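You operate a simulated robot arm through the tools that you are given. There is no shell and no other tool.

The job below is to be done with a simulated robot arm. You get a single attempt, and the scene is never put back.

JOB
Jog each wire reel till its mark is up, then brake it again.
Fine: the red and the blue lever to FREE to jog, back to BRAKE after; each orange mark about on top, the reels at rest. Where these are worked on the way, their far stop is far enough and under half their travel is too little: blue lever.

The check looks at the end state, three seconds after you hand in, the way a careful person would. Anything else that was tipped, shoved, dropped, spilled or broken makes it a failure.

ROBOT AND FRAMES
A 7-joint arm with a two-finger parallel gripper, fixed in place. Base frame: the origin is on the floor under the middle of its stand, x ahead of it, y to its left, z up. Readings come in mm, degrees, newtons and seconds.
It reaches about 1372 mm from its shoulder. Its first joint turns from -149.0 to 149.0 degrees. Payload 3.43 kg.
Tool frame: the origin (TCP) lies between the finger pads and is the grasp point; the fingertips stand 30 mm ahead of it; z points along the fingers, y is the line along which they close. Largest opening 94 mm; finger width 28, thickness 10; the body of the gripper, 50 by 96 mm, starts 55 mm behind the TCP.
Orientation is told as [roll, pitch, yaw] about the base's x, y, z axes, in that order, counted from this pose: with the fingers straight down and closing along the base's y, the tool's x points along the base's -x, its y along +y and its z along -z.

CONTROLS
- The arm moves only by the tool servo_tool. Its argument "commands" is a list of rows, each a list of 3 entries, a list of its own where there are three numbers: the shift along the tool's x, y, z in mm, then the turn, a rotation vector about the tool's x, y, z in degrees, then the gripper command, from -1 (shut) to 1 (fully open), values between in proportion. In form: [[[dx, dy, dz], [rx, ry, rz], grip], ...]. A call has 1 to 20 rows; each row shifts and turns the commanded pose from where the row before left it, along the tool's axes as they then stand. Each row takes 0.2 s and may step no farther than 50 mm and 8.6 degrees from the row before; otherwise, or with a gripper value out of range, the whole call is refused. A pose out of reach is approached as far as the arm can. The call stops where the force on the tool passes 60 N (or 10 N more than at its start, if that is more) or the arm is blocked; 0.2 s more then pass. The fingers move at their own pace (about 45 mm/s each) and stop on an object; they squeeze with about 21 N. The grip force told is the motor's: it shows also when the fingers shut on nothing. Time passes only in rows, and 0.2 s behind the last, so rows that do not move let the fingers close. It gives the time, the measured TCP pose, the force on the tool (base axes), the opening and the grip force at its end, in the units of the frame above (readings bear some noise), with the torque about the TCP (base axes, N m) and any sound that the robot's microphone picked up, and new pictures: "pictures" is both (left out), scene, wrist or none.
- Cameras (640 x 400 px; columns grow to the right, rows downward): "scene" is fixed at [400.8, -498, 1573.9]; the picture's right is [0.57, -0.82, 0.00], its down [-0.62, -0.43, -0.65] and it looks along [0.53, 0.37, -0.76] (base axes); focal length 332 px, centre (320, 200). "wrist" rides on the gripper at [76, 14, -102] in the tool frame; the picture's right is [-0.18, 0.98, 0.00], its down [-0.75, -0.14, -0.64] and it looks along [-0.63, -0.12, 0.77] (tool axes); focal length 243 px, centre (320, 200). There is no depth. A picture from a camera that has moved, and an enlarged one, comes with that camera's place and axes in the base frame and with its lens.
- close_up(camera, box): a new picture of the part [left, top, right, bottom] of that camera's present view, enlarged. The clock stands still meanwhile.
- close_job(): hands the job in; it is judged then, once.

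Nothing tells you positions but the pictures and the camera data. Unless the task says otherwise, let go and move clear before handing in.

The tools are called as name(argument=value, ...) on one line, values as JSON. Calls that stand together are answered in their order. servo_tool: Moves the arm, as the interface text tells. Its arguments: {"type":"object","properties":{"commands":{"type":"array","items":{"type":"array"}},"pictures":{"type":"string","enum":["both","scene","wrist","none"]}},"required":["commands"]} The other tools are called the same way: close_up (camera, box) takes an enlarged picture of a part of a camera's view; close_job () hands the job in.

At the start:

```text
time: 0.0
tcp_pos: [675.5, -227.5, 1040.8]
tool_rot: [0.0, 0.1, 0.0]
contact_force: [-0.4, -0.1, -0.5]
wrist_torque: [0.01, -0.03, 0.01]
opening: 93.9
finger_force: 0.1
```

scene: 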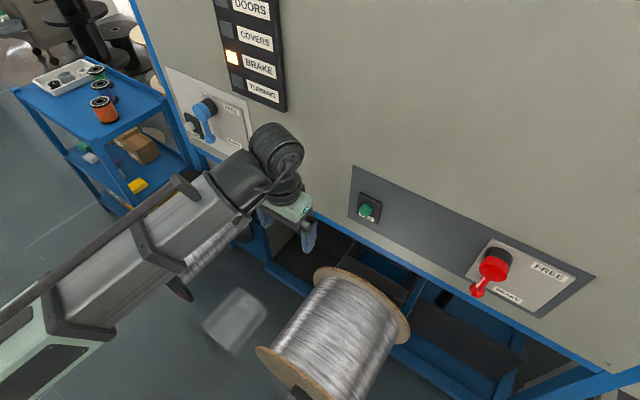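
wrist: 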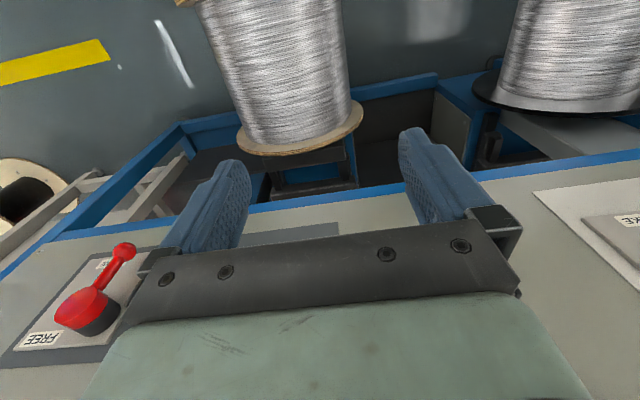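

I see a vertical machine panel with a red lever (right) and a blue lever (left), a green button near the red one, a status light tower showing BRAKE lit, and two wire reels below. I'll look closer before moving.

close_up(camera="scene", box=[340, 150, 600, 320])

close_up(camera="scene", box=[150, 0, 310, 160])

close_up(camera="scene", box=[160, 220, 440, 400])

close_up(camera="wrist", box=[0, 150, 200, 400])

```text
2.35 times, centred on (470, 235) of scene
camera zoom: at [400.8, -498.0, 1573.9], right [0.57, -0.82, 0.0], down [-0.62, -0.43, -0.65], along [0.53, 0.37, -0.76], focal length 780 px, centre (-33, 118)
```

zoom: 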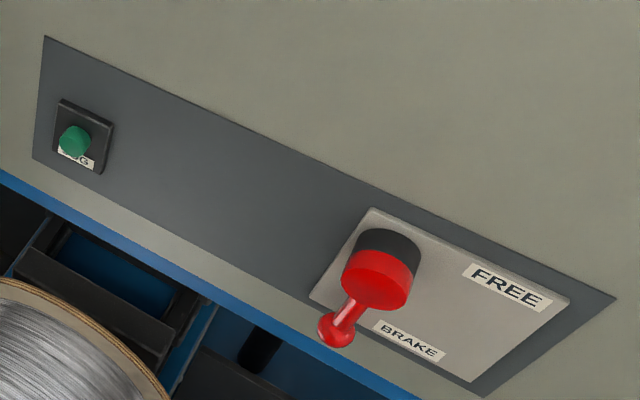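

```text
2.50 times, centred on (230, 80) of scene
camera zoom: at [400.8, -498.0, 1573.9], right [0.57, -0.82, 0.0], down [-0.62, -0.43, -0.65], along [0.53, 0.37, -0.76], focal length 829 px, centre (545, 500)
```

zoom: 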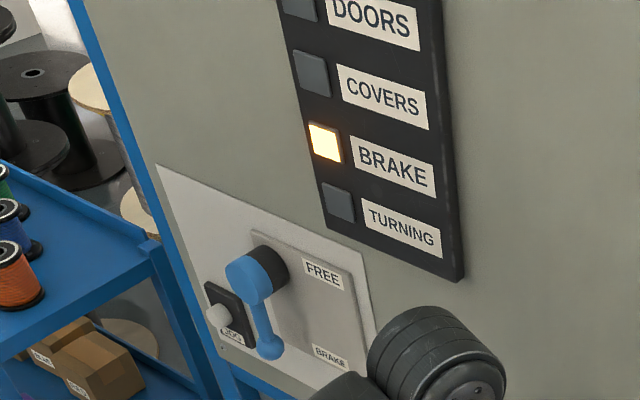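

```text
2.22 times, centred on (300, 310) of scene
camera zoom: at [400.8, -498.0, 1573.9], right [0.57, -0.82, 0.0], down [-0.62, -0.43, -0.65], along [0.53, 0.37, -0.76], focal length 737 px, centre (364, -44)
```

zoom: 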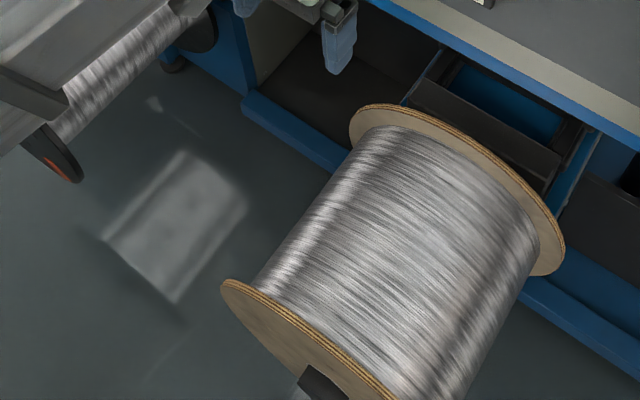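

```text
1.60 times, centred on (100, 275) of wrist
camera zoom: at [599.3, -214.1, 1142.2], right [0.18, 0.98, 0.0], down [0.75, -0.14, 0.64], along [0.63, -0.12, -0.77], focal length 388 px, centre (672, 80)
```

zoom: 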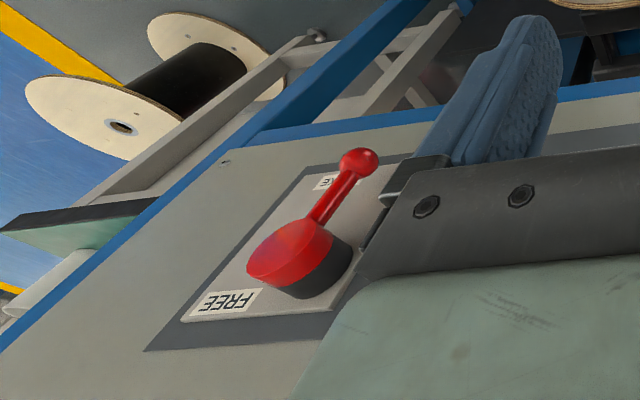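

The red lever hub triangulates to about [863,-597,981] with its ball at [862,-597,887] (pointing down = BRAKE), FREE label to the right; blue lever hub is near [863,232,1021], ball [862,236,924]. The two reels lie below with axes along x; I'll back the arm off to view the reels and their orange marks.

servo_tool(commands=[[[40, 0, 0], [0, 0, 0], 0], [[50, 0, 0], [0, 0, 0], -1], [[50, 0, 0], [0, 0, 0], -1], [[50, 0, 0], [0, 0, 0], -1], [[40, 0, 0], [0, 0, 0], -1], [[0, 0, 0], [0, 0, 0], -1]], pictures="both")

```text
time: 0.9
tcp_pos: [524.2, -228.2, 1042.4]
tool_rot: [-0.2, -1.0, -0.3]
contact_force: [5.6, -7.5, -12.9]
wrist_torque: [0.59, -0.38, 0.46]
opening: 15.4
finger_force: 0.1
out of reach, approached as far as the arm can: row 4
stopped in row 4: the force on the tool passed its limit at 80 N (the readings are from after the stop); the commanded pose is now the measured one
camera wrist: at [446.9, -212.3, 1143.9], right [0.19, 0.98, 0.0], down [0.74, -0.14, 0.65], along [0.64, -0.13, -0.76], focal length 243 px, centre (320, 200)
```

scene: 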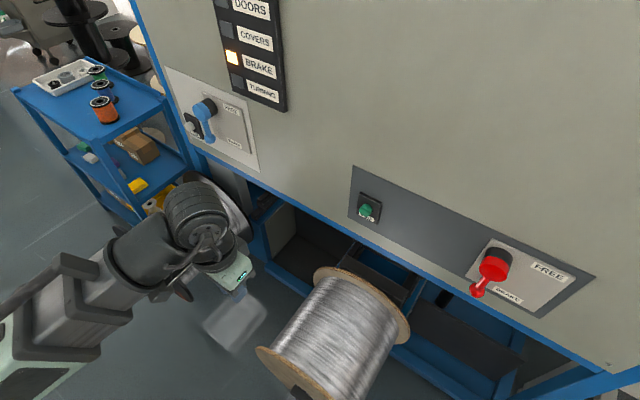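
wrist: 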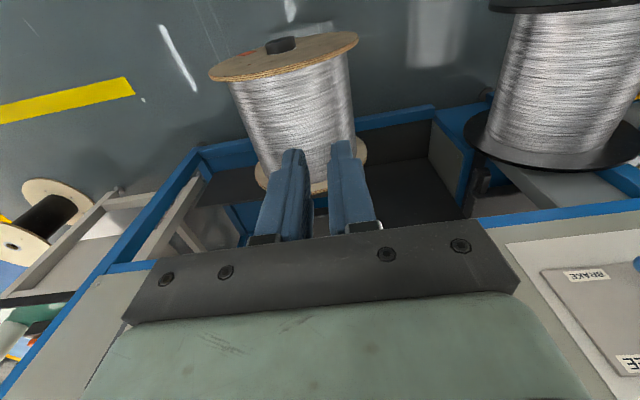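

The arm has reached its inner limit; both reels are now in the wrist view. I'll enlarge the flanges to find the orange marks.

close_up(camera="wrist", box=[190, 10, 390, 135])

close_up(camera="wrist", box=[440, 0, 640, 190])

close_up(camera="scene", box=[140, 260, 440, 400])

close_up(camera="scene", box=[150, 0, 310, 160])

```text
3.20 times, centred on (290, 72) of wrist
camera zoom: at [446.9, -212.3, 1143.9], right [0.19, 0.98, 0.0], down [0.74, -0.14, 0.65], along [0.64, -0.13, -0.76], focal length 776 px, centre (416, 608)
```

zoom: 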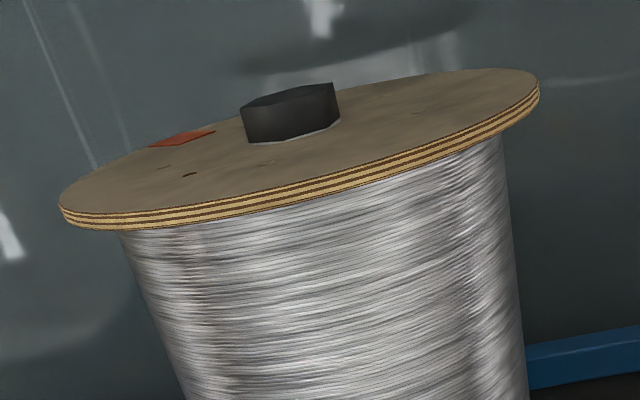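

```text
2.11 times, centred on (540, 95) of wrist
camera zoom: at [446.9, -212.3, 1143.9], right [0.19, 0.98, 0.0], down [0.74, -0.14, 0.65], along [0.64, -0.13, -0.76], focal length 511 px, centre (-143, 421)
```

zoom: 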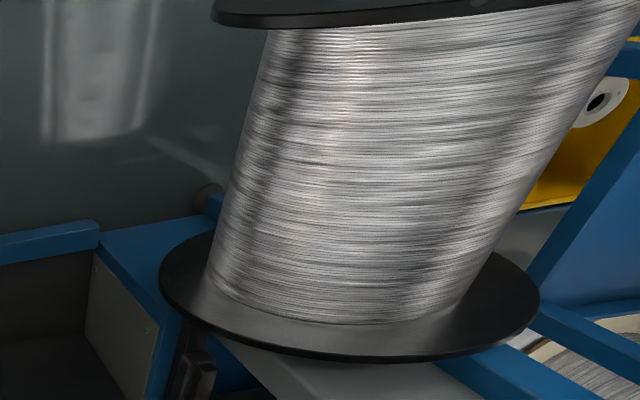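

```text
2.13 times, centred on (290, 330) of scene
camera zoom: at [400.8, -498.0, 1573.9], right [0.57, -0.82, 0.0], down [-0.62, -0.43, -0.65], along [0.53, 0.37, -0.76], focal length 707 px, centre (384, -77)
```

zoom: 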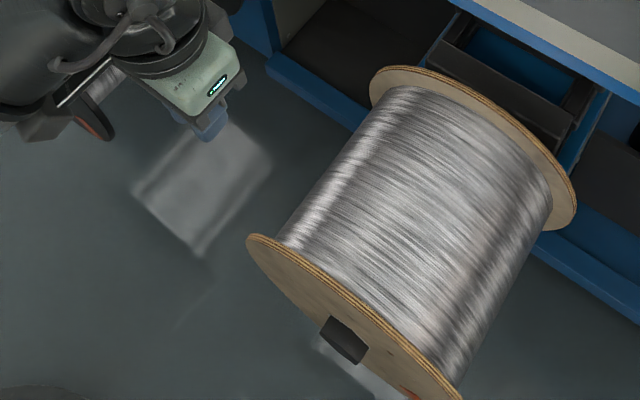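

```text
2.50 times, centred on (230, 80) of scene
camera zoom: at [400.8, -498.0, 1573.9], right [0.57, -0.82, 0.0], down [-0.62, -0.43, -0.65], along [0.53, 0.37, -0.76], focal length 829 px, centre (545, 500)
```

zoom: 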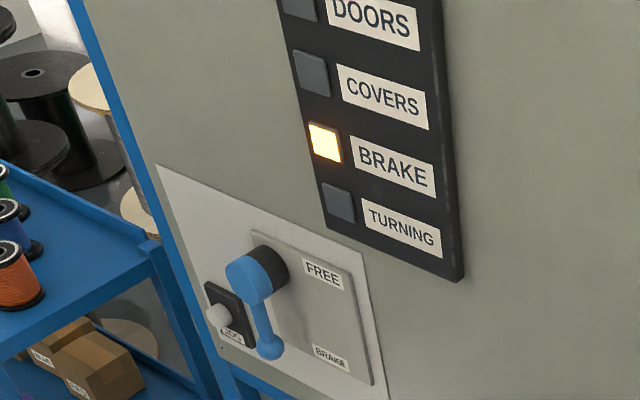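

The wood reel's orange mark is on its near flange face, low on the robot's right (-y) side. Next I'll move forward toward the red lever side and pitch the gripper so the closed fingers point at the panel.

servo_tool(commands=[[[-20, -20, 0], [0, 0, 0], -1], [[-32, -34, 0], [0, 0, 0], -1], [[-32, -34, 0], [0, 0, 0], -1], [[-32, -34, 0], [0, 0, 0], -1], [[-32, -34, 0], [0, 0, 0], -1], [[-32, -34, 0], [0, 0, 0], -1], [[-30, -30, 0], [0, 0, 0], -1], [[0, 0, 0], [0, 0, 0], -1]], pictures="scene")

```text
time: 2.7
tcp_pos: [732.3, -448.9, 1047.0]
tool_rot: [-0.2, -0.7, -0.4]
contact_force: [-0.2, -0.5, 0.2]
wrist_torque: [0.02, -0.02, -0.01]
opening: 0.0
finger_force: 20.9
```

scene: 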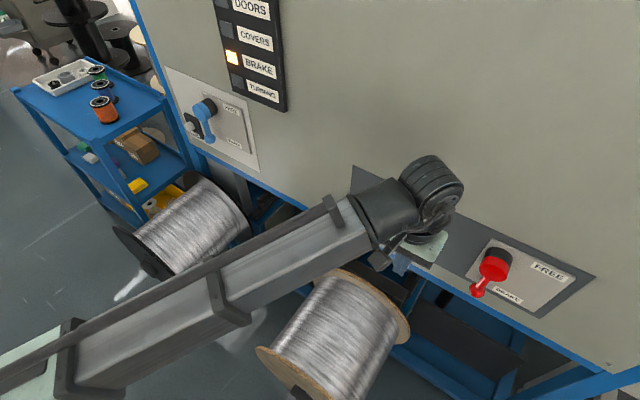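

The arm hangs clear left of the red lever, gripper shut. I now pitch the tool about its y axis so the fingers point at the panel (+x).

servo_tool(commands=[[[0, 0, 0], [0, -8, 0], -1], [[0, 0, 0], [0, -8.5, 0], -1], [[0, 0, 0], [0, -8.5, 0], -1], [[0, 0, 0], [0, -8.5, 0], -1], [[0, 0, 0], [0, -8.5, 0], -1], [[0, 0, 0], [0, -8.5, 0], -1], [[0, 0, 0], [0, -8.5, 0], -1], [[0, 0, 0], [0, -8.5, 0], -1], [[0, 0, 0], [0, -8.5, 0], -1], [[0, 0, 0], [0, -8.5, 0], -1], [[0, 0, 0], [0, -4.8, 0], -1], [[0, 0, 0], [0, 0, 0], -1]], pictures="both")

```text
time: 5.3
tcp_pos: [732.8, -448.5, 1045.4]
tool_rot: [-129.0, -89.8, 128.5]
contact_force: [-0.9, 0.0, -0.2]
wrist_torque: [-0.01, 0.03, -0.01]
opening: 0.0
finger_force: 20.6
camera wrist: at [630.6, -433.8, 968.8], right [0.01, 0.98, 0.18], down [-0.65, -0.13, 0.75], along [0.76, -0.12, 0.63], focal length 243 px, centre (320, 200)
```

scene: 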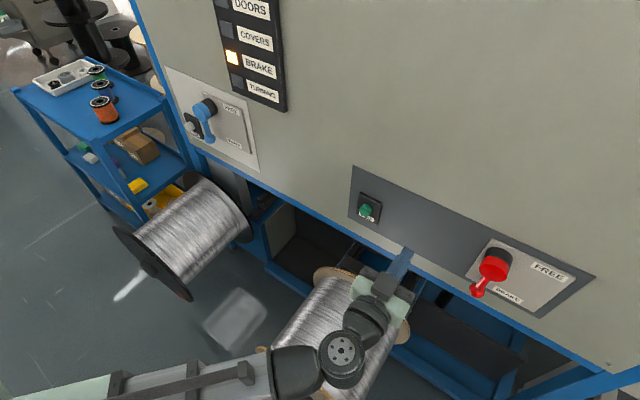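
wrist: 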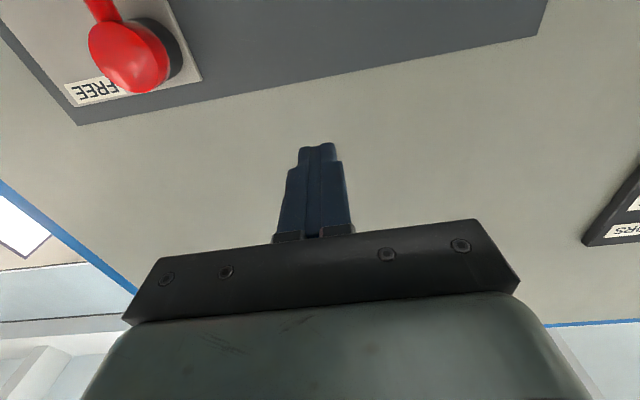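

Fingers now point at the panel, tool x = down, y = left, z = forward. I'll drop to the red ball's height on its left side, still short of the panel, and look.

servo_tool(commands=[[[38, -25, 0], [0, 0, 0], -1], [[39, -27, 0], [0, 0, 0], -1], [[39, -27, 0], [0, 0, 0], -1], [[39, -27, 0], [0, 0, 0], -1], [[0, 0, 40], [0, 0, 0], -1], [[0, 0, 20], [0, 0, 0], -1], [[0, 0, 0], [0, 0, 0], -1]], pictures="both")

```text
time: 6.9
tcp_pos: [790.6, -559.7, 892.0]
tool_rot: [-117.0, -89.9, 116.5]
contact_force: [0.8, 0.0, 0.4]
wrist_torque: [0.06, -0.02, 0.0]
opening: 0.0
finger_force: 21.1
camera wrist: at [689.1, -543.1, 815.4], right [0.01, 0.98, 0.18], down [-0.64, -0.13, 0.75], along [0.76, -0.12, 0.63], focal length 243 px, centre (320, 200)
```

scene: 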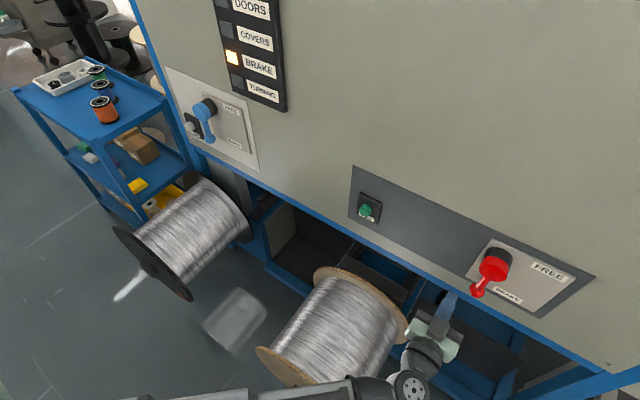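
wrist: 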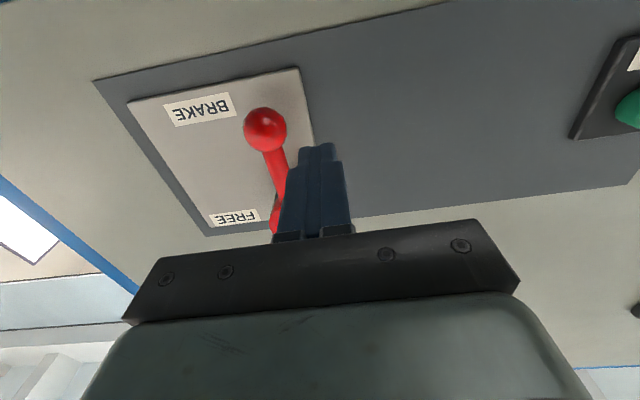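

The ball refines to about [862,-599,884], radius ~16 mm; the closed fingers are 13 mm left of it. I'll move in so the tips reach x≈882, then push the lever along its arc toward FREE, half way first.

servo_tool(commands=[[[0, 0, 31], [0, 0, 0], -1], [[0, 0, 30], [0, 0, 0], -1], [[1, -13.3, 0], [0, 0, 0], -1], [[3, -16, 0], [0, 0, 0], -1], [[0.1, -16.3, 0], [0, 0, 0], -1], [[-2.7, -16, 0], [0, 0, 0], -1], [[-5.4, -15.4, 0], [0, 0, 0], -1], [[0, 0, 0], [0, 0, 0], -1]], pictures="both")

```text
time: 8.7
tcp_pos: [852.2, -633.3, 895.4]
tool_rot: [-114.1, -89.8, 113.6]
contact_force: [-2.1, 1.8, 2.7]
wrist_torque: [-0.08, 0.0, -0.03]
opening: 0.2
finger_force: 21.1
camera wrist: at [749.9, -618.3, 818.5], right [0.01, 0.98, 0.18], down [-0.64, -0.13, 0.75], along [0.76, -0.12, 0.63], focal length 243 px, centre (320, 200)
```

scene: 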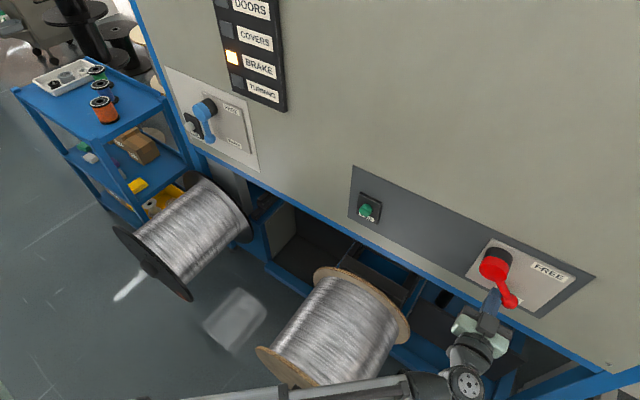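
wrist: 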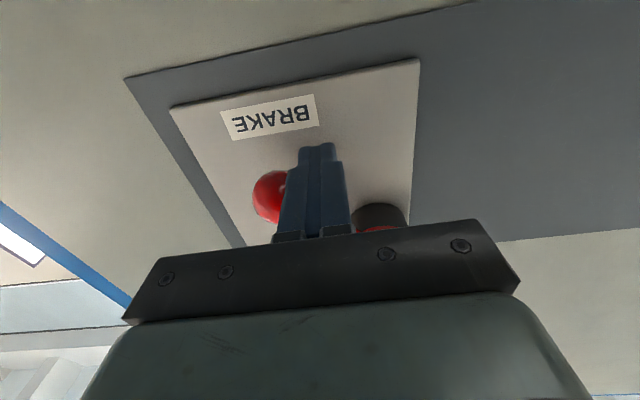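

The lever follows the fingers with little force, now about 40–45° toward FREE. I continue the arc up to horizontal.

servo_tool(commands=[[[-7.9, -14.1, 0], [0, 0, 0], -1], [[-10.4, -12.6, 0], [0, 0, 0], -1], [[-12.4, -10.6, 0], [0, 0, 0], -1], [[-14.1, -8.3, 0], [0, 0, 0], -1], [[0, 0, 0], [0, 0, 0], -1]], pictures="both")

```text
time: 9.9
tcp_pos: [853.8, -677.7, 936.9]
tool_rot: [-46.0, -89.7, 45.8]
contact_force: [-6.2, 14.6, -28.9]
wrist_torque: [0.13, 0.04, -0.08]
opening: 0.0
finger_force: 21.1
camera wrist: at [750.4, -662.3, 860.8], right [0.01, 0.98, 0.18], down [-0.64, -0.14, 0.76], along [0.77, -0.12, 0.63], focal length 243 px, centre (320, 200)
```

scene: 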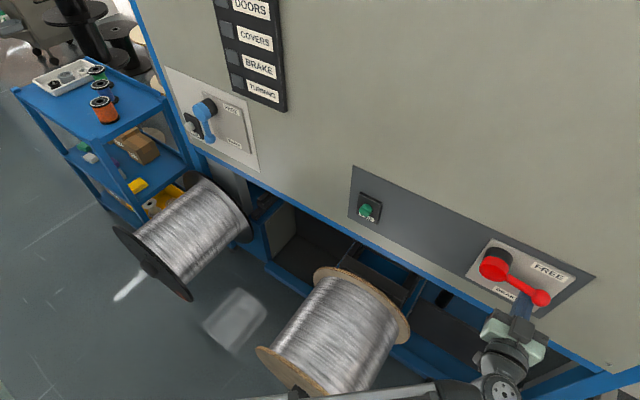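
wrist: 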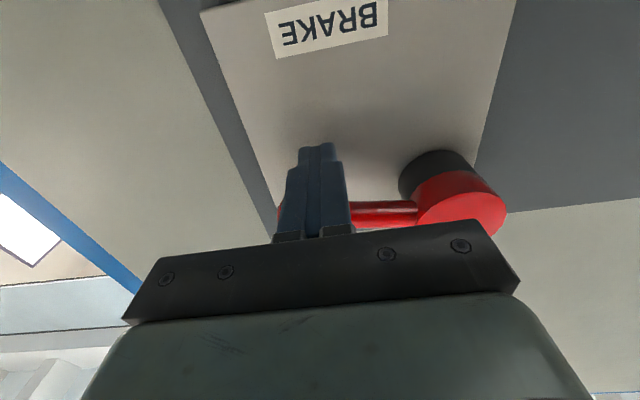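

The BRAKE lamp went out and the force rose to ~30 N, so the lever seems at or near its FREE stop. Let me look closely.

close_up(camera="scene", box=[440, 220, 600, 340])

close_up(camera="scene", box=[200, 0, 300, 110])

close_up(camera="scene", box=[100, 160, 420, 400])

```text
3.33 times, centred on (520, 280) of scene
camera zoom: at [400.8, -498.0, 1573.9], right [0.57, -0.82, 0.0], down [-0.62, -0.43, -0.65], along [0.53, 0.37, -0.76], focal length 1105 px, centre (-347, -67)
```

zoom: 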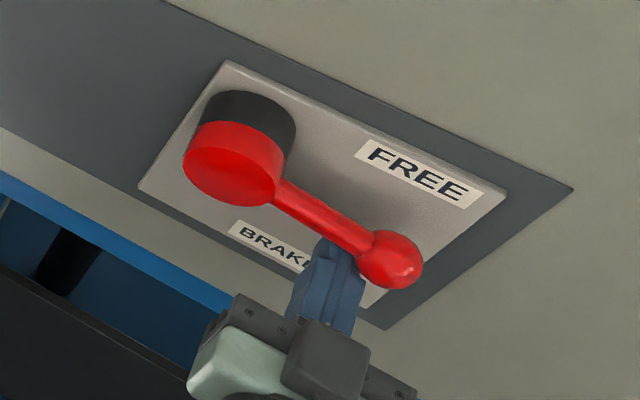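

```text
3.64 times, centred on (250, 55) of scene
camera zoom: at [400.8, -498.0, 1573.9], right [0.57, -0.82, 0.0], down [-0.62, -0.43, -0.65], along [0.53, 0.37, -0.76], focal length 1206 px, centre (574, 727)
```

zoom: 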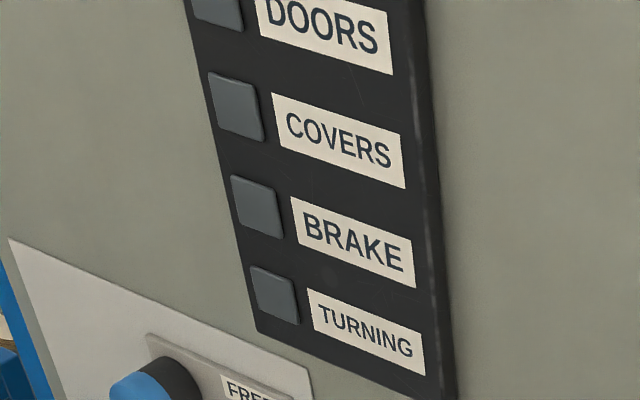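

```text
1.67 times, centred on (260, 280) of scene
camera zoom: at [400.8, -498.0, 1573.9], right [0.57, -0.82, 0.0], down [-0.62, -0.43, -0.65], along [0.53, 0.37, -0.76], focal length 553 px, centre (420, 67)
```

zoom: 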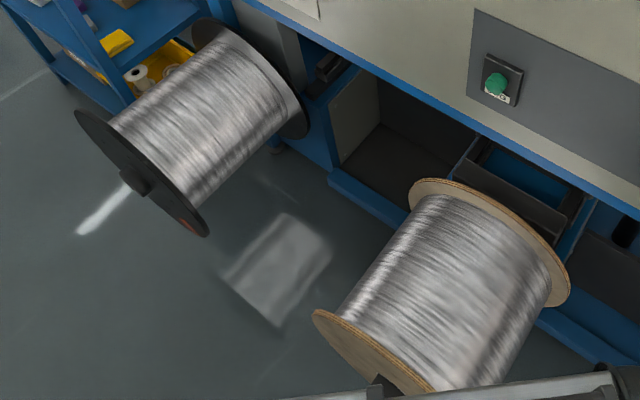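

The lever is about 80° from straight down, beside the FREE mark. I'll push a few mm more to confirm it is on the stop.

servo_tool(commands=[[[-4, -1, 0], [0, 0, 0], -1], [[0, 0, 0], [0, 0, 0], -1]], pictures="none")

```text
time: 10.5
tcp_pos: [852.6, -677.1, 936.8]
tool_rot: [-28.5, -89.2, 28.4]
contact_force: [-0.4, 4.4, -22.3]
wrist_torque: [0.19, 0.1, -0.01]
opening: 0.0
finger_force: 21.2
stopped in row 2: the force on the tool passed its limit at 61 N (the readings are from after the stop); the commanded pose is now the measured one
```

The stop is confirmed (force limit, no further motion). I'll drop off the lever, retreat, and check that it stays at FREE.

servo_tool(commands=[[[18, 2, 0], [0, 0, 0], -1], [[20, 3, 0], [0, 0, 0], -1], [[0, 0, -35], [0, 0, 0], -1], [[0, 0, -35], [0, 0, 0], -1], [[0, 45, 0], [0, 0, 0], -1], [[0, 45, 0], [0, 0, 0], -1], [[0, 45, 0], [0, 0, 0], -1], [[-15, 45, 0], [0, 0, 0], -1], [[-15, 45, 0], [0, 0, 0], -1], [[-15, 45, 0], [0, 0, 0], -1], [[-10, 45, 0], [0, 0, 0], -1], [[0, 0, 0], [0, 0, 0], -1]], pictures="both")

```text
time: 13.1
tcp_pos: [784.7, -356.5, 956.9]
tool_rot: [-41.6, -89.3, 41.2]
contact_force: [-0.4, -0.1, 0.5]
wrist_torque: [0.01, 0.01, -0.01]
opening: 0.0
finger_force: 20.7
camera wrist: at [681.8, -341.5, 880.9], right [0.01, 0.98, 0.18], down [-0.64, -0.13, 0.76], along [0.77, -0.12, 0.63], focal length 243 px, centre (320, 200)
```

scene: 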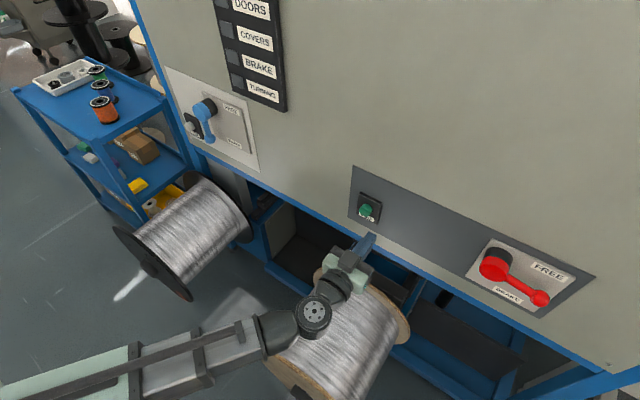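
wrist: 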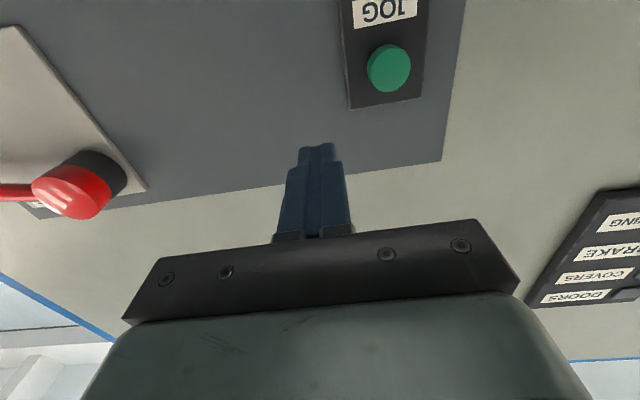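

The lever stays at FREE. Now I need an accurate fix on the green JOG button, so I'll enlarge both views of it.

close_up(camera="scene", box=[335, 180, 405, 235])

close_up(camera="wrist", box=[320, 0, 480, 120])

close_up(camera="scene", box=[200, 300, 420, 420])

```text
7.27 times, centred on (370, 208) of scene
camera zoom: at [400.8, -498.0, 1573.9], right [0.57, -0.82, 0.0], down [-0.62, -0.43, -0.65], along [0.53, 0.37, -0.76], focal length 2411 px, centre (-44, 146)
```

zoom: 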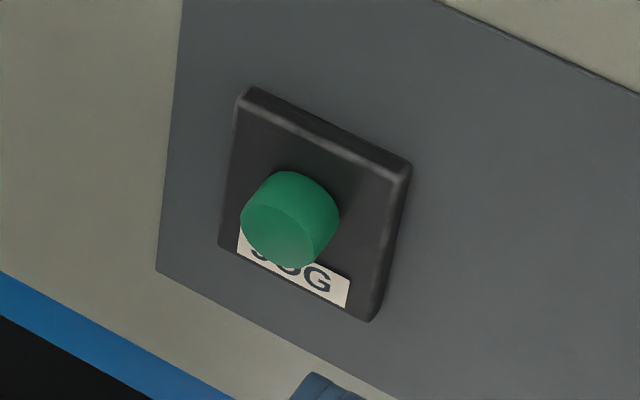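

```text
3.33 times, centred on (400, 60) of wrist
camera zoom: at [681.8, -341.5, 880.9], right [0.01, 0.98, 0.18], down [-0.64, -0.13, 0.76], along [0.77, -0.12, 0.63], focal length 809 px, centre (53, 667)
```

zoom: 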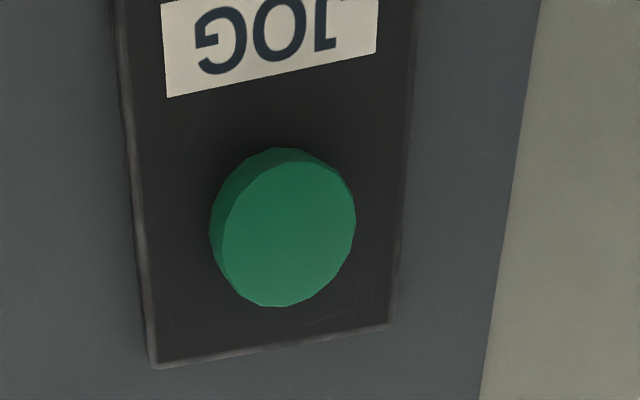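

```text
refused: 420 is not a number from 0 to 400
```

The button front face fixes at about [881,-298.5,929]. I'll line up the closed fingertips with it and stop about 8 mm short.

servo_tool(commands=[[[14, 29, 0], [0, 0, 0], -1], [[14, 29, 0], [0, 0, 0], -1], [[0, 0, 30], [0, 0, 0], -1], [[0, 0, 27], [0, 0, 0], -1], [[0, 0, 0], [0, 0, 0], -1]], pictures="both")

```text
time: 14.3
tcp_pos: [842.4, -298.6, 927.3]
tool_rot: [-41.5, -89.4, 41.4]
contact_force: [-0.3, -0.4, 0.5]
wrist_torque: [-0.03, -0.02, -0.03]
opening: 0.1
finger_force: 21.1
camera wrist: at [738.6, -283.8, 851.0], right [0.01, 0.98, 0.18], down [-0.64, -0.13, 0.76], along [0.77, -0.12, 0.63], focal length 243 px, centre (320, 200)
```

scene: 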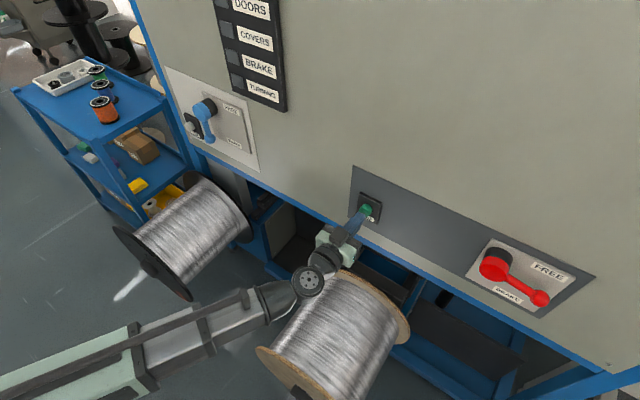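
wrist: 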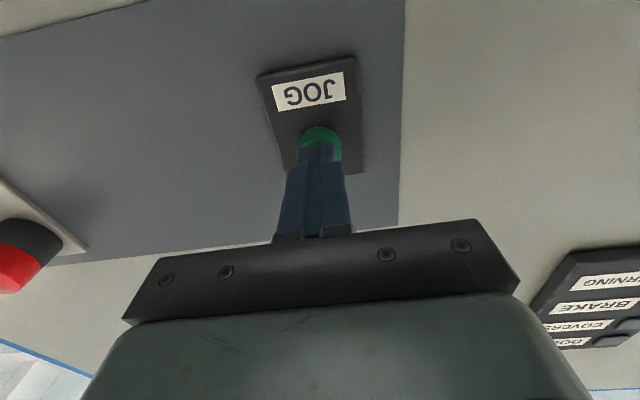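

Fingers line up with the green button. Before pressing, a baseline enlargement of the near flange of the wood reel and of the left reel.

close_up(camera="scene", box=[230, 340, 410, 400])

close_up(camera="scene", box=[90, 200, 250, 310])

```text
3.56 times, centred on (320, 370) of scene
camera zoom: at [400.8, -498.0, 1573.9], right [0.57, -0.82, 0.0], down [-0.62, -0.43, -0.65], along [0.53, 0.37, -0.76], focal length 1179 px, centre (320, -404)
```

zoom: 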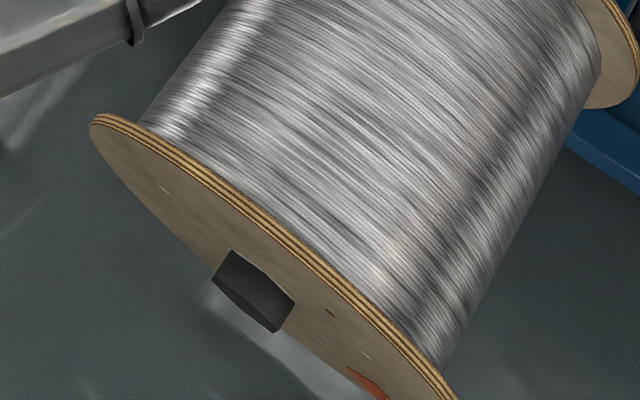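

```text
3.64 times, centred on (170, 255) of scene
camera zoom: at [400.8, -498.0, 1573.9], right [0.57, -0.82, 0.0], down [-0.62, -0.43, -0.65], along [0.53, 0.37, -0.76], focal length 1206 px, centre (866, 0)
```

zoom: 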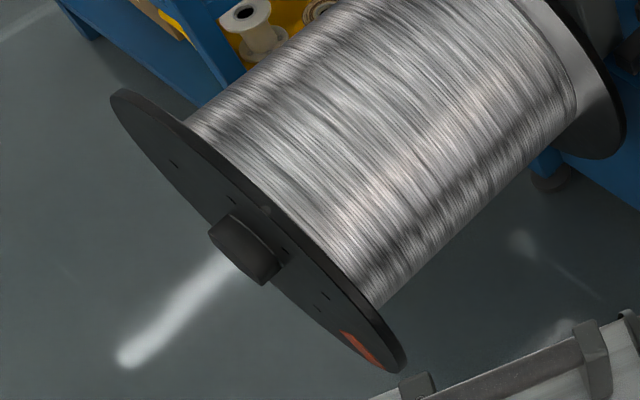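

The baseline is clear: wood reel mark low on the -y side; left reel mark about level on the -y side. Now I creep forward to touch the button.

servo_tool(commands=[[[0, 0, 5], [0, 0, 0], -1], [[0, 0, 3], [0, 0, 0], -1]], pictures="none")

close_up(camera="scene", box=[230, 340, 410, 400])

```text
time: 14.9
tcp_pos: [848.8, -299.0, 927.6]
tool_rot: [-41.5, -89.4, 41.2]
contact_force: [-1.5, -0.5, 1.2]
wrist_torque: [0.01, -0.01, -0.01]
opening: 0.0
finger_force: 21.1
```

```text
3.56 times, centred on (320, 370) of scene
camera zoom: at [400.8, -498.0, 1573.9], right [0.57, -0.82, 0.0], down [-0.62, -0.43, -0.65], along [0.53, 0.37, -0.76], focal length 1179 px, centre (320, -404)
```

zoom: 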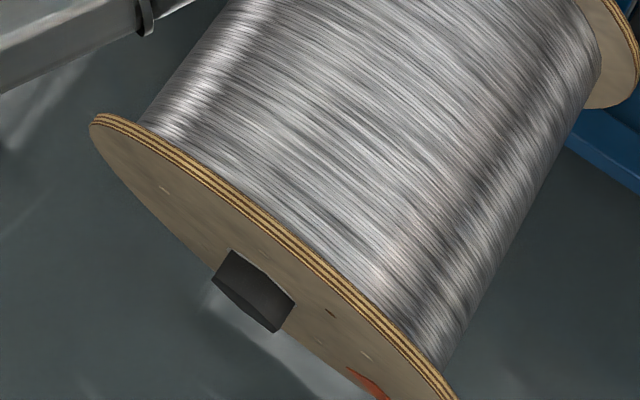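

No contact yet. I'll advance in small steps and watch the reel.

servo_tool(commands=[[[0, 0, 3], [0, 0, 0], -1]], pictures="none")

close_up(camera="scene", box=[230, 340, 410, 400])

```text
time: 15.3
tcp_pos: [852.1, -300.4, 926.0]
tool_rot: [-41.9, -89.4, 41.7]
contact_force: [-1.3, 0.9, 0.1]
wrist_torque: [-0.02, -0.04, 0.02]
opening: 0.1
finger_force: 20.9
heard: click
```

```text
3.56 times, centred on (320, 370) of scene
camera zoom: at [400.8, -498.0, 1573.9], right [0.57, -0.82, 0.0], down [-0.62, -0.43, -0.65], along [0.53, 0.37, -0.76], focal length 1179 px, centre (320, -404)
```

zoom: 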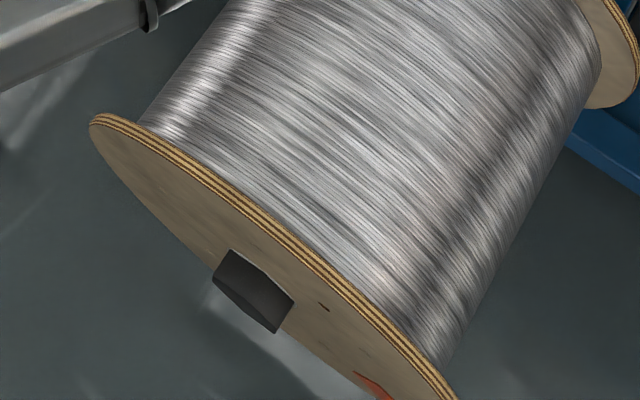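

Click heard and the reel has begun to turn, carrying the mark upward on the right side. I'll hold the button in short calls and track the mark.

servo_tool(commands=[[[0, 0, 0.5], [0, 0, 0], -1], [[0, 0, 0], [0, 0, 0], -1]], pictures="none")

close_up(camera="scene", box=[230, 340, 410, 400])

close_up(camera="scene", box=[200, 0, 300, 110])

```text
time: 15.9
tcp_pos: [852.0, -298.3, 925.9]
tool_rot: [-41.0, -89.4, 40.8]
contact_force: [-1.7, -0.4, -0.4]
wrist_torque: [-0.01, -0.04, 0.01]
opening: 0.1
finger_force: 20.7
```

```text
3.56 times, centred on (320, 370) of scene
camera zoom: at [400.8, -498.0, 1573.9], right [0.57, -0.82, 0.0], down [-0.62, -0.43, -0.65], along [0.53, 0.37, -0.76], focal length 1179 px, centre (320, -404)
```

zoom: 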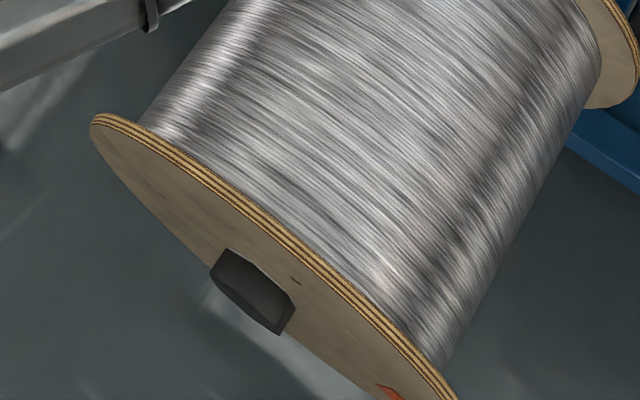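

```text
3.64 times, centred on (250, 55) of scene
camera zoom: at [400.8, -498.0, 1573.9], right [0.57, -0.82, 0.0], down [-0.62, -0.43, -0.65], along [0.53, 0.37, -0.76], focal length 1206 px, centre (574, 727)
```

zoom: 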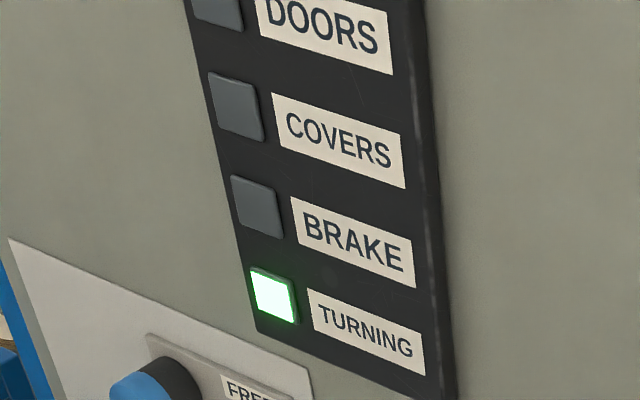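

TURNING is lit, and the reel moves slowly. I'll hold about 1 s more and look.

servo_tool(commands=[[[0, 0, 0], [0, 0, 0], -1], [[0, 0, 0], [0, 0, 0], -1], [[0, 0, 0], [0, 0, 0], -1], [[0, 0, 0], [0, 0, 0], -1]], pictures="none")

close_up(camera="scene", box=[230, 340, 410, 400])

```text
time: 16.9
tcp_pos: [852.4, -299.9, 926.9]
tool_rot: [-41.1, -89.4, 41.0]
contact_force: [-1.6, -0.8, -0.9]
wrist_torque: [0.03, -0.02, -0.03]
opening: 0.1
finger_force: 21.0
```

```text
3.56 times, centred on (320, 370) of scene
camera zoom: at [400.8, -498.0, 1573.9], right [0.57, -0.82, 0.0], down [-0.62, -0.43, -0.65], along [0.53, 0.37, -0.76], focal length 1179 px, centre (320, -404)
```

zoom: 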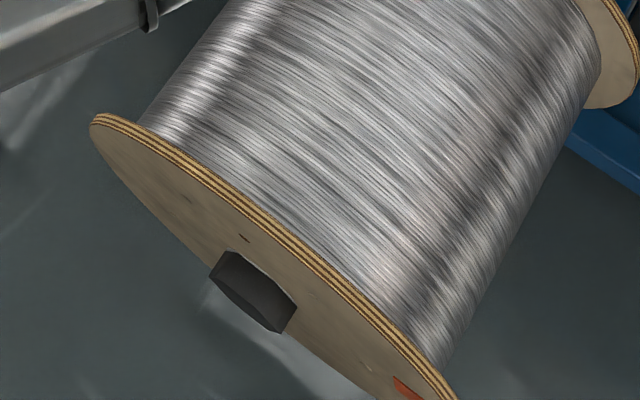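

The mark has come to roughly the 3–4 o'clock position. I'll keep holding in about 1 s pieces.

servo_tool(commands=[[[0, 0, 0], [0, 0, 0], -1], [[0, 0, 0], [0, 0, 0], -1], [[0, 0, 0], [0, 0, 0], -1], [[0, 0, 0], [0, 0, 0], -1], [[0, 0, 0], [0, 0, 0], -1]], pictures="none")

close_up(camera="scene", box=[230, 340, 410, 400])

```text
time: 18.1
tcp_pos: [851.2, -299.5, 926.9]
tool_rot: [-41.6, -89.4, 41.2]
contact_force: [-0.7, 0.7, 0.1]
wrist_torque: [0.03, -0.02, 0.0]
opening: 0.2
finger_force: 20.6
```

```text
3.56 times, centred on (320, 370) of scene
camera zoom: at [400.8, -498.0, 1573.9], right [0.57, -0.82, 0.0], down [-0.62, -0.43, -0.65], along [0.53, 0.37, -0.76], focal length 1179 px, centre (320, -404)
```

zoom: 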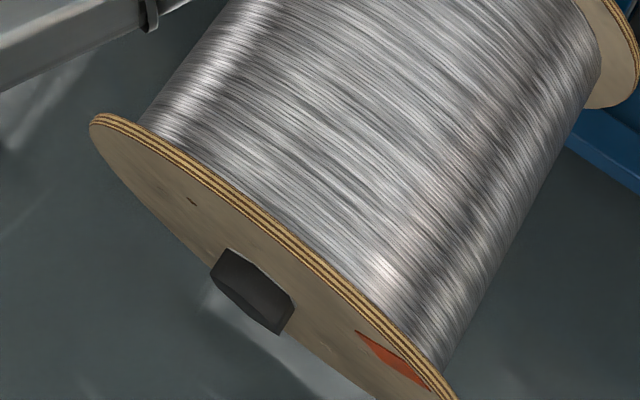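

The reel turns about 25°/s; I reckon the mark is about 33° above level, needing ~57° more. I'll hold ~1.2 s more then re-measure.

servo_tool(commands=[[[0, 0, 0], [0, 0, 0], -1], [[0, 0, 0], [0, 0, 0], -1], [[0, 0, 0], [0, 0, 0], -1], [[0, 0, 0], [0, 0, 0], -1], [[0, 0, 0], [0, 0, 0], -1]], pictures="none")

close_up(camera="scene", box=[230, 340, 410, 400])

```text
time: 19.3
tcp_pos: [852.1, -298.1, 927.6]
tool_rot: [-41.4, -89.4, 41.3]
contact_force: [-1.6, 0.6, -0.8]
wrist_torque: [-0.05, -0.01, 0.01]
opening: 0.2
finger_force: 20.9
```

```text
3.56 times, centred on (320, 370) of scene
camera zoom: at [400.8, -498.0, 1573.9], right [0.57, -0.82, 0.0], down [-0.62, -0.43, -0.65], along [0.53, 0.37, -0.76], focal length 1179 px, centre (320, -404)
```

zoom: 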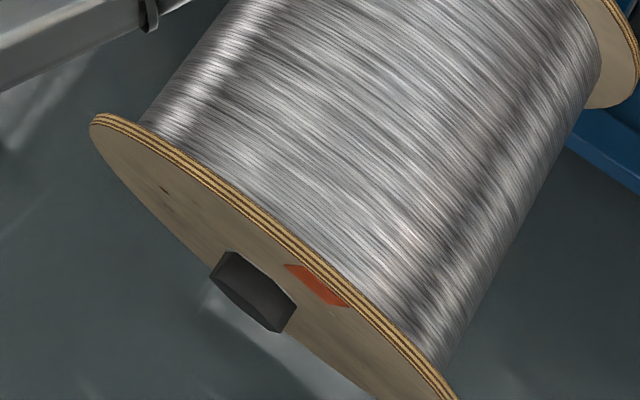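

The mark is now roughly 20–25° short of top. I'll hold 0.4 s more and then release, and see how it settles.

servo_tool(commands=[[[0, 0, 0], [0, 0, 0], -1], [[0, 0, 0], [0, 0, 0], -1], [[0, 0, -8], [0, 0, 0], -1], [[0, 0, 0], [0, 0, 0], -1], [[0, 0, 0], [0, 0, 0], -1]], pictures="none")

close_up(camera="scene", box=[230, 340, 410, 400])

close_up(camera="scene", box=[200, 0, 300, 110])

```text
time: 20.5
tcp_pos: [843.4, -298.9, 927.5]
tool_rot: [-41.2, -89.4, 41.1]
contact_force: [-0.1, -0.6, -0.3]
wrist_torque: [0.02, -0.02, 0.01]
opening: 0.0
finger_force: 20.4
```

```text
3.56 times, centred on (320, 370) of scene
camera zoom: at [400.8, -498.0, 1573.9], right [0.57, -0.82, 0.0], down [-0.62, -0.43, -0.65], along [0.53, 0.37, -0.76], focal length 1179 px, centre (320, -404)
```

zoom: 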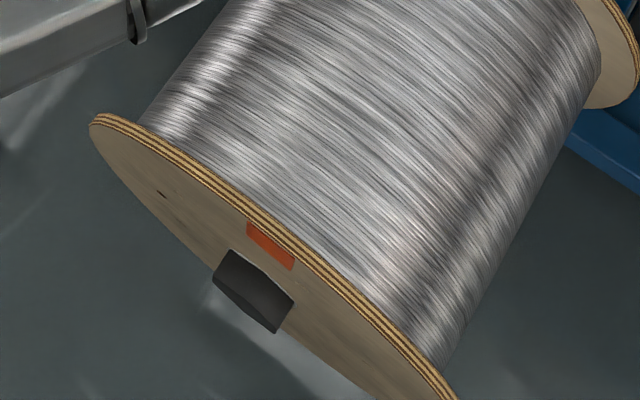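

```text
3.64 times, centred on (250, 55) of scene
camera zoom: at [400.8, -498.0, 1573.9], right [0.57, -0.82, 0.0], down [-0.62, -0.43, -0.65], along [0.53, 0.37, -0.76], focal length 1206 px, centre (574, 727)
```

zoom: 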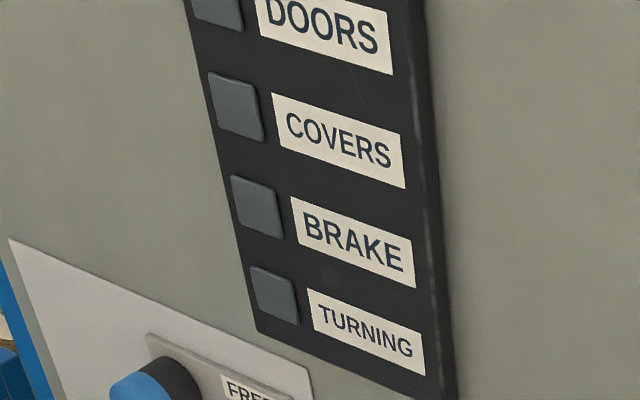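

TURNING went dark and the mark sits close to the top, maybe a few degrees short. I'll enlarge further to measure accurately.

close_up(camera="scene", box=[250, 340, 330, 390])

close_up(camera="scene", box=[280, 386, 380, 400])

```text
8.00 times, centred on (290, 365) of scene
camera zoom: at [400.8, -498.0, 1573.9], right [0.57, -0.82, 0.0], down [-0.62, -0.43, -0.65], along [0.53, 0.37, -0.76], focal length 2652 px, centre (560, -1120)
```

zoom: 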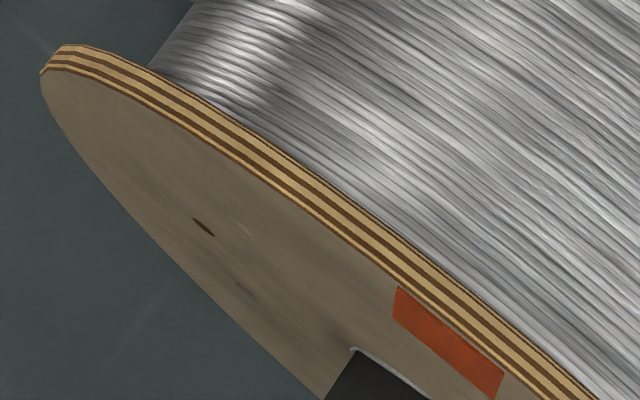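

```text
6.40 times, centred on (330, 393) of scene
camera zoom: at [400.8, -498.0, 1573.9], right [0.57, -0.82, 0.0], down [-0.62, -0.43, -0.65], along [0.53, 0.37, -0.76], focal length 2122 px, centre (256, -1035)
```

zoom: 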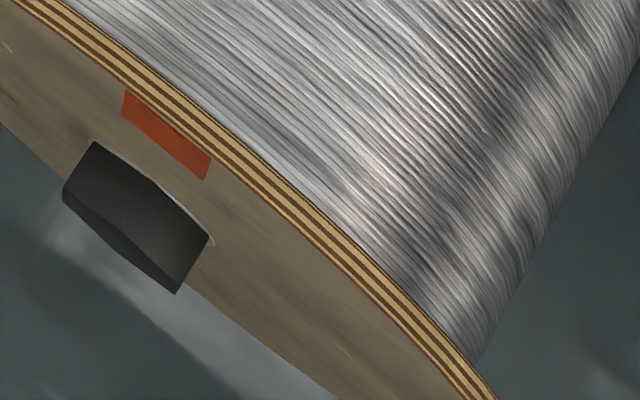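

The mark is about 2–5° from top — good. Next: retreat and travel to just above the red lever's ball to bring it back to BRAKE.

servo_tool(commands=[[[0, 0, -30], [0, 0, 0], -1], [[0, 0, -28], [0, 0, 0], -1], [[-9.4, -43.4, 0], [0, 0, 0], -1], [[-9.4, -43.4, 0], [0, 0, 0], -1], [[-9.4, -43.4, 0], [0, 0, 0], -1], [[-9.4, -43.4, 0], [0, 0, 0], -1], [[-9.4, -43.4, 0], [0, 0, 0], -1], [[-9.4, -43.4, 0], [0, 0, 0], -1], [[-9.4, -43.4, 0], [0, 0, 0], -1], [[-9.4, -43.4, 0], [0, 0, 0], -1], [[-9.4, -43.4, 0], [0, 0, 0], -1], [[0, 0, 0], [0, 0, 0], -1]], pictures="both")

close_up(camera="scene", box=[440, 220, 600, 340])

close_up(camera="scene", box=[230, 340, 410, 400])

```text
time: 23.1
tcp_pos: [785.4, -689.6, 1014.6]
tool_rot: [-40.8, -89.5, 40.6]
contact_force: [-0.4, 0.2, -0.2]
wrist_torque: [-0.02, -0.03, 0.02]
opening: 0.3
finger_force: 20.7
camera wrist: at [681.6, -675.9, 939.1], right [0.01, 0.98, 0.18], down [-0.64, -0.13, 0.76], along [0.77, -0.12, 0.63], focal length 243 px, centre (320, 200)
```

scene: 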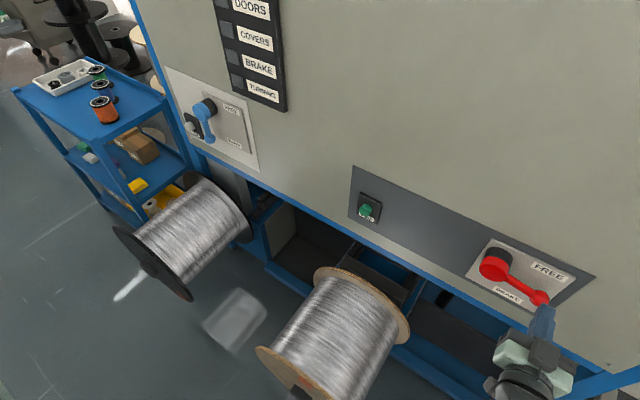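
wrist: 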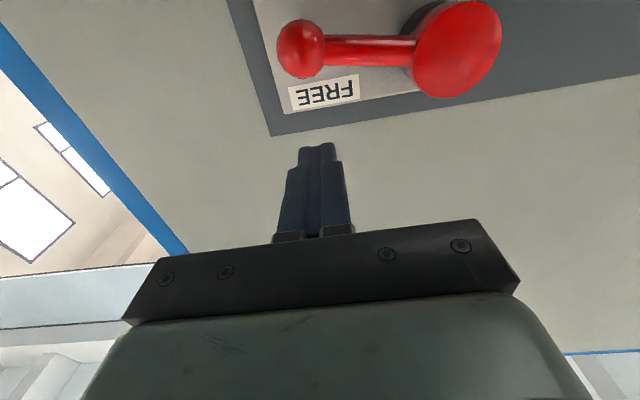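

```text
3.33 times, centred on (520, 280) of scene
camera zoom: at [400.8, -498.0, 1573.9], right [0.57, -0.82, 0.0], down [-0.62, -0.43, -0.65], along [0.53, 0.37, -0.76], focal length 1105 px, centre (-347, -67)
```

zoom: 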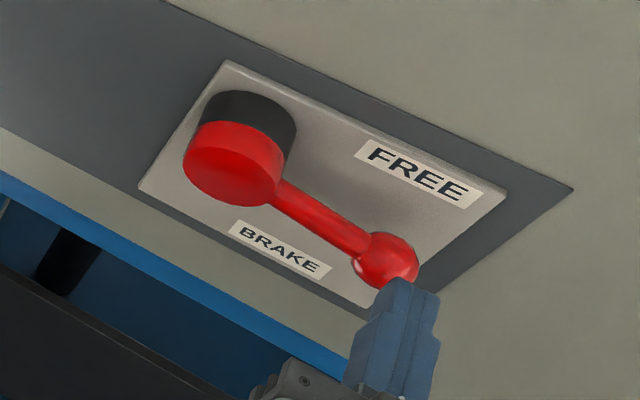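

```text
3.56 times, centred on (320, 370) of scene
camera zoom: at [400.8, -498.0, 1573.9], right [0.57, -0.82, 0.0], down [-0.62, -0.43, -0.65], along [0.53, 0.37, -0.76], focal length 1179 px, centre (320, -404)
```

zoom: 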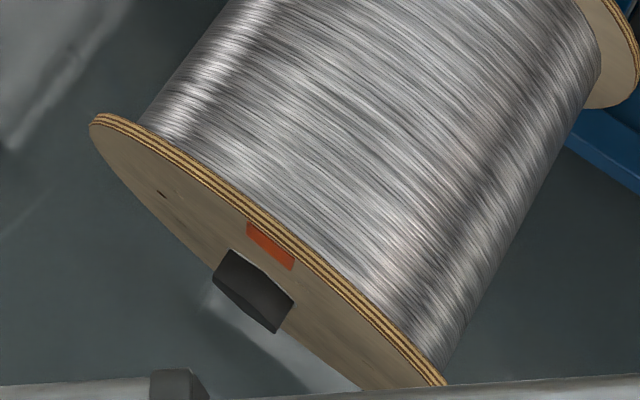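

The reel is still, mark on top. I'll move in above the lever and sweep it back down along its arc, checking part-way.

servo_tool(commands=[[[0, 0, 34], [0, 0, 0], -1], [[0, 0, 33], [0, 0, 0], -1], [[12, -0.7, 0], [0, 0, 0], -1], [[11.6, -0.8, 0], [0, 0, 0], -1], [[16.4, -0.4, 0], [0, 0, 0], -1], [[16.1, 2.6, 0], [0, 0, 0], -1], [[15.5, 5.3, 0], [0, 0, 0], -1], [[14.2, 7.8, 0], [0, 0, 0], -1], [[12.7, 10.3, 0], [0, 0, 0], -1], [[0, 0, 0], [0, 0, 0], -1]], pictures="both")

```text
time: 25.3
tcp_pos: [851.3, -666.6, 914.4]
tool_rot: [-42.9, -89.3, 42.3]
contact_force: [-0.3, 0.7, 0.8]
wrist_torque: [0.02, 0.01, 0.03]
opening: 0.2
finger_force: 20.6
camera wrist: at [749.0, -651.2, 838.0], right [0.01, 0.98, 0.18], down [-0.64, -0.13, 0.76], along [0.77, -0.12, 0.63], focal length 243 px, centre (320, 200)
```

scene: 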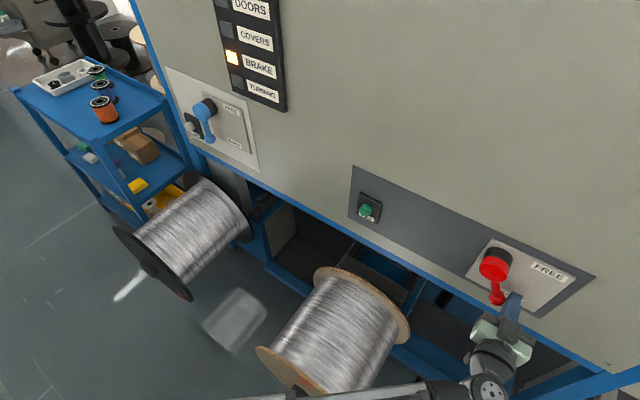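
wrist: 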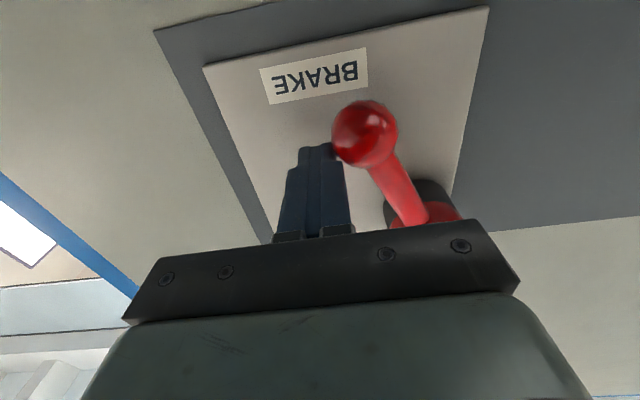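

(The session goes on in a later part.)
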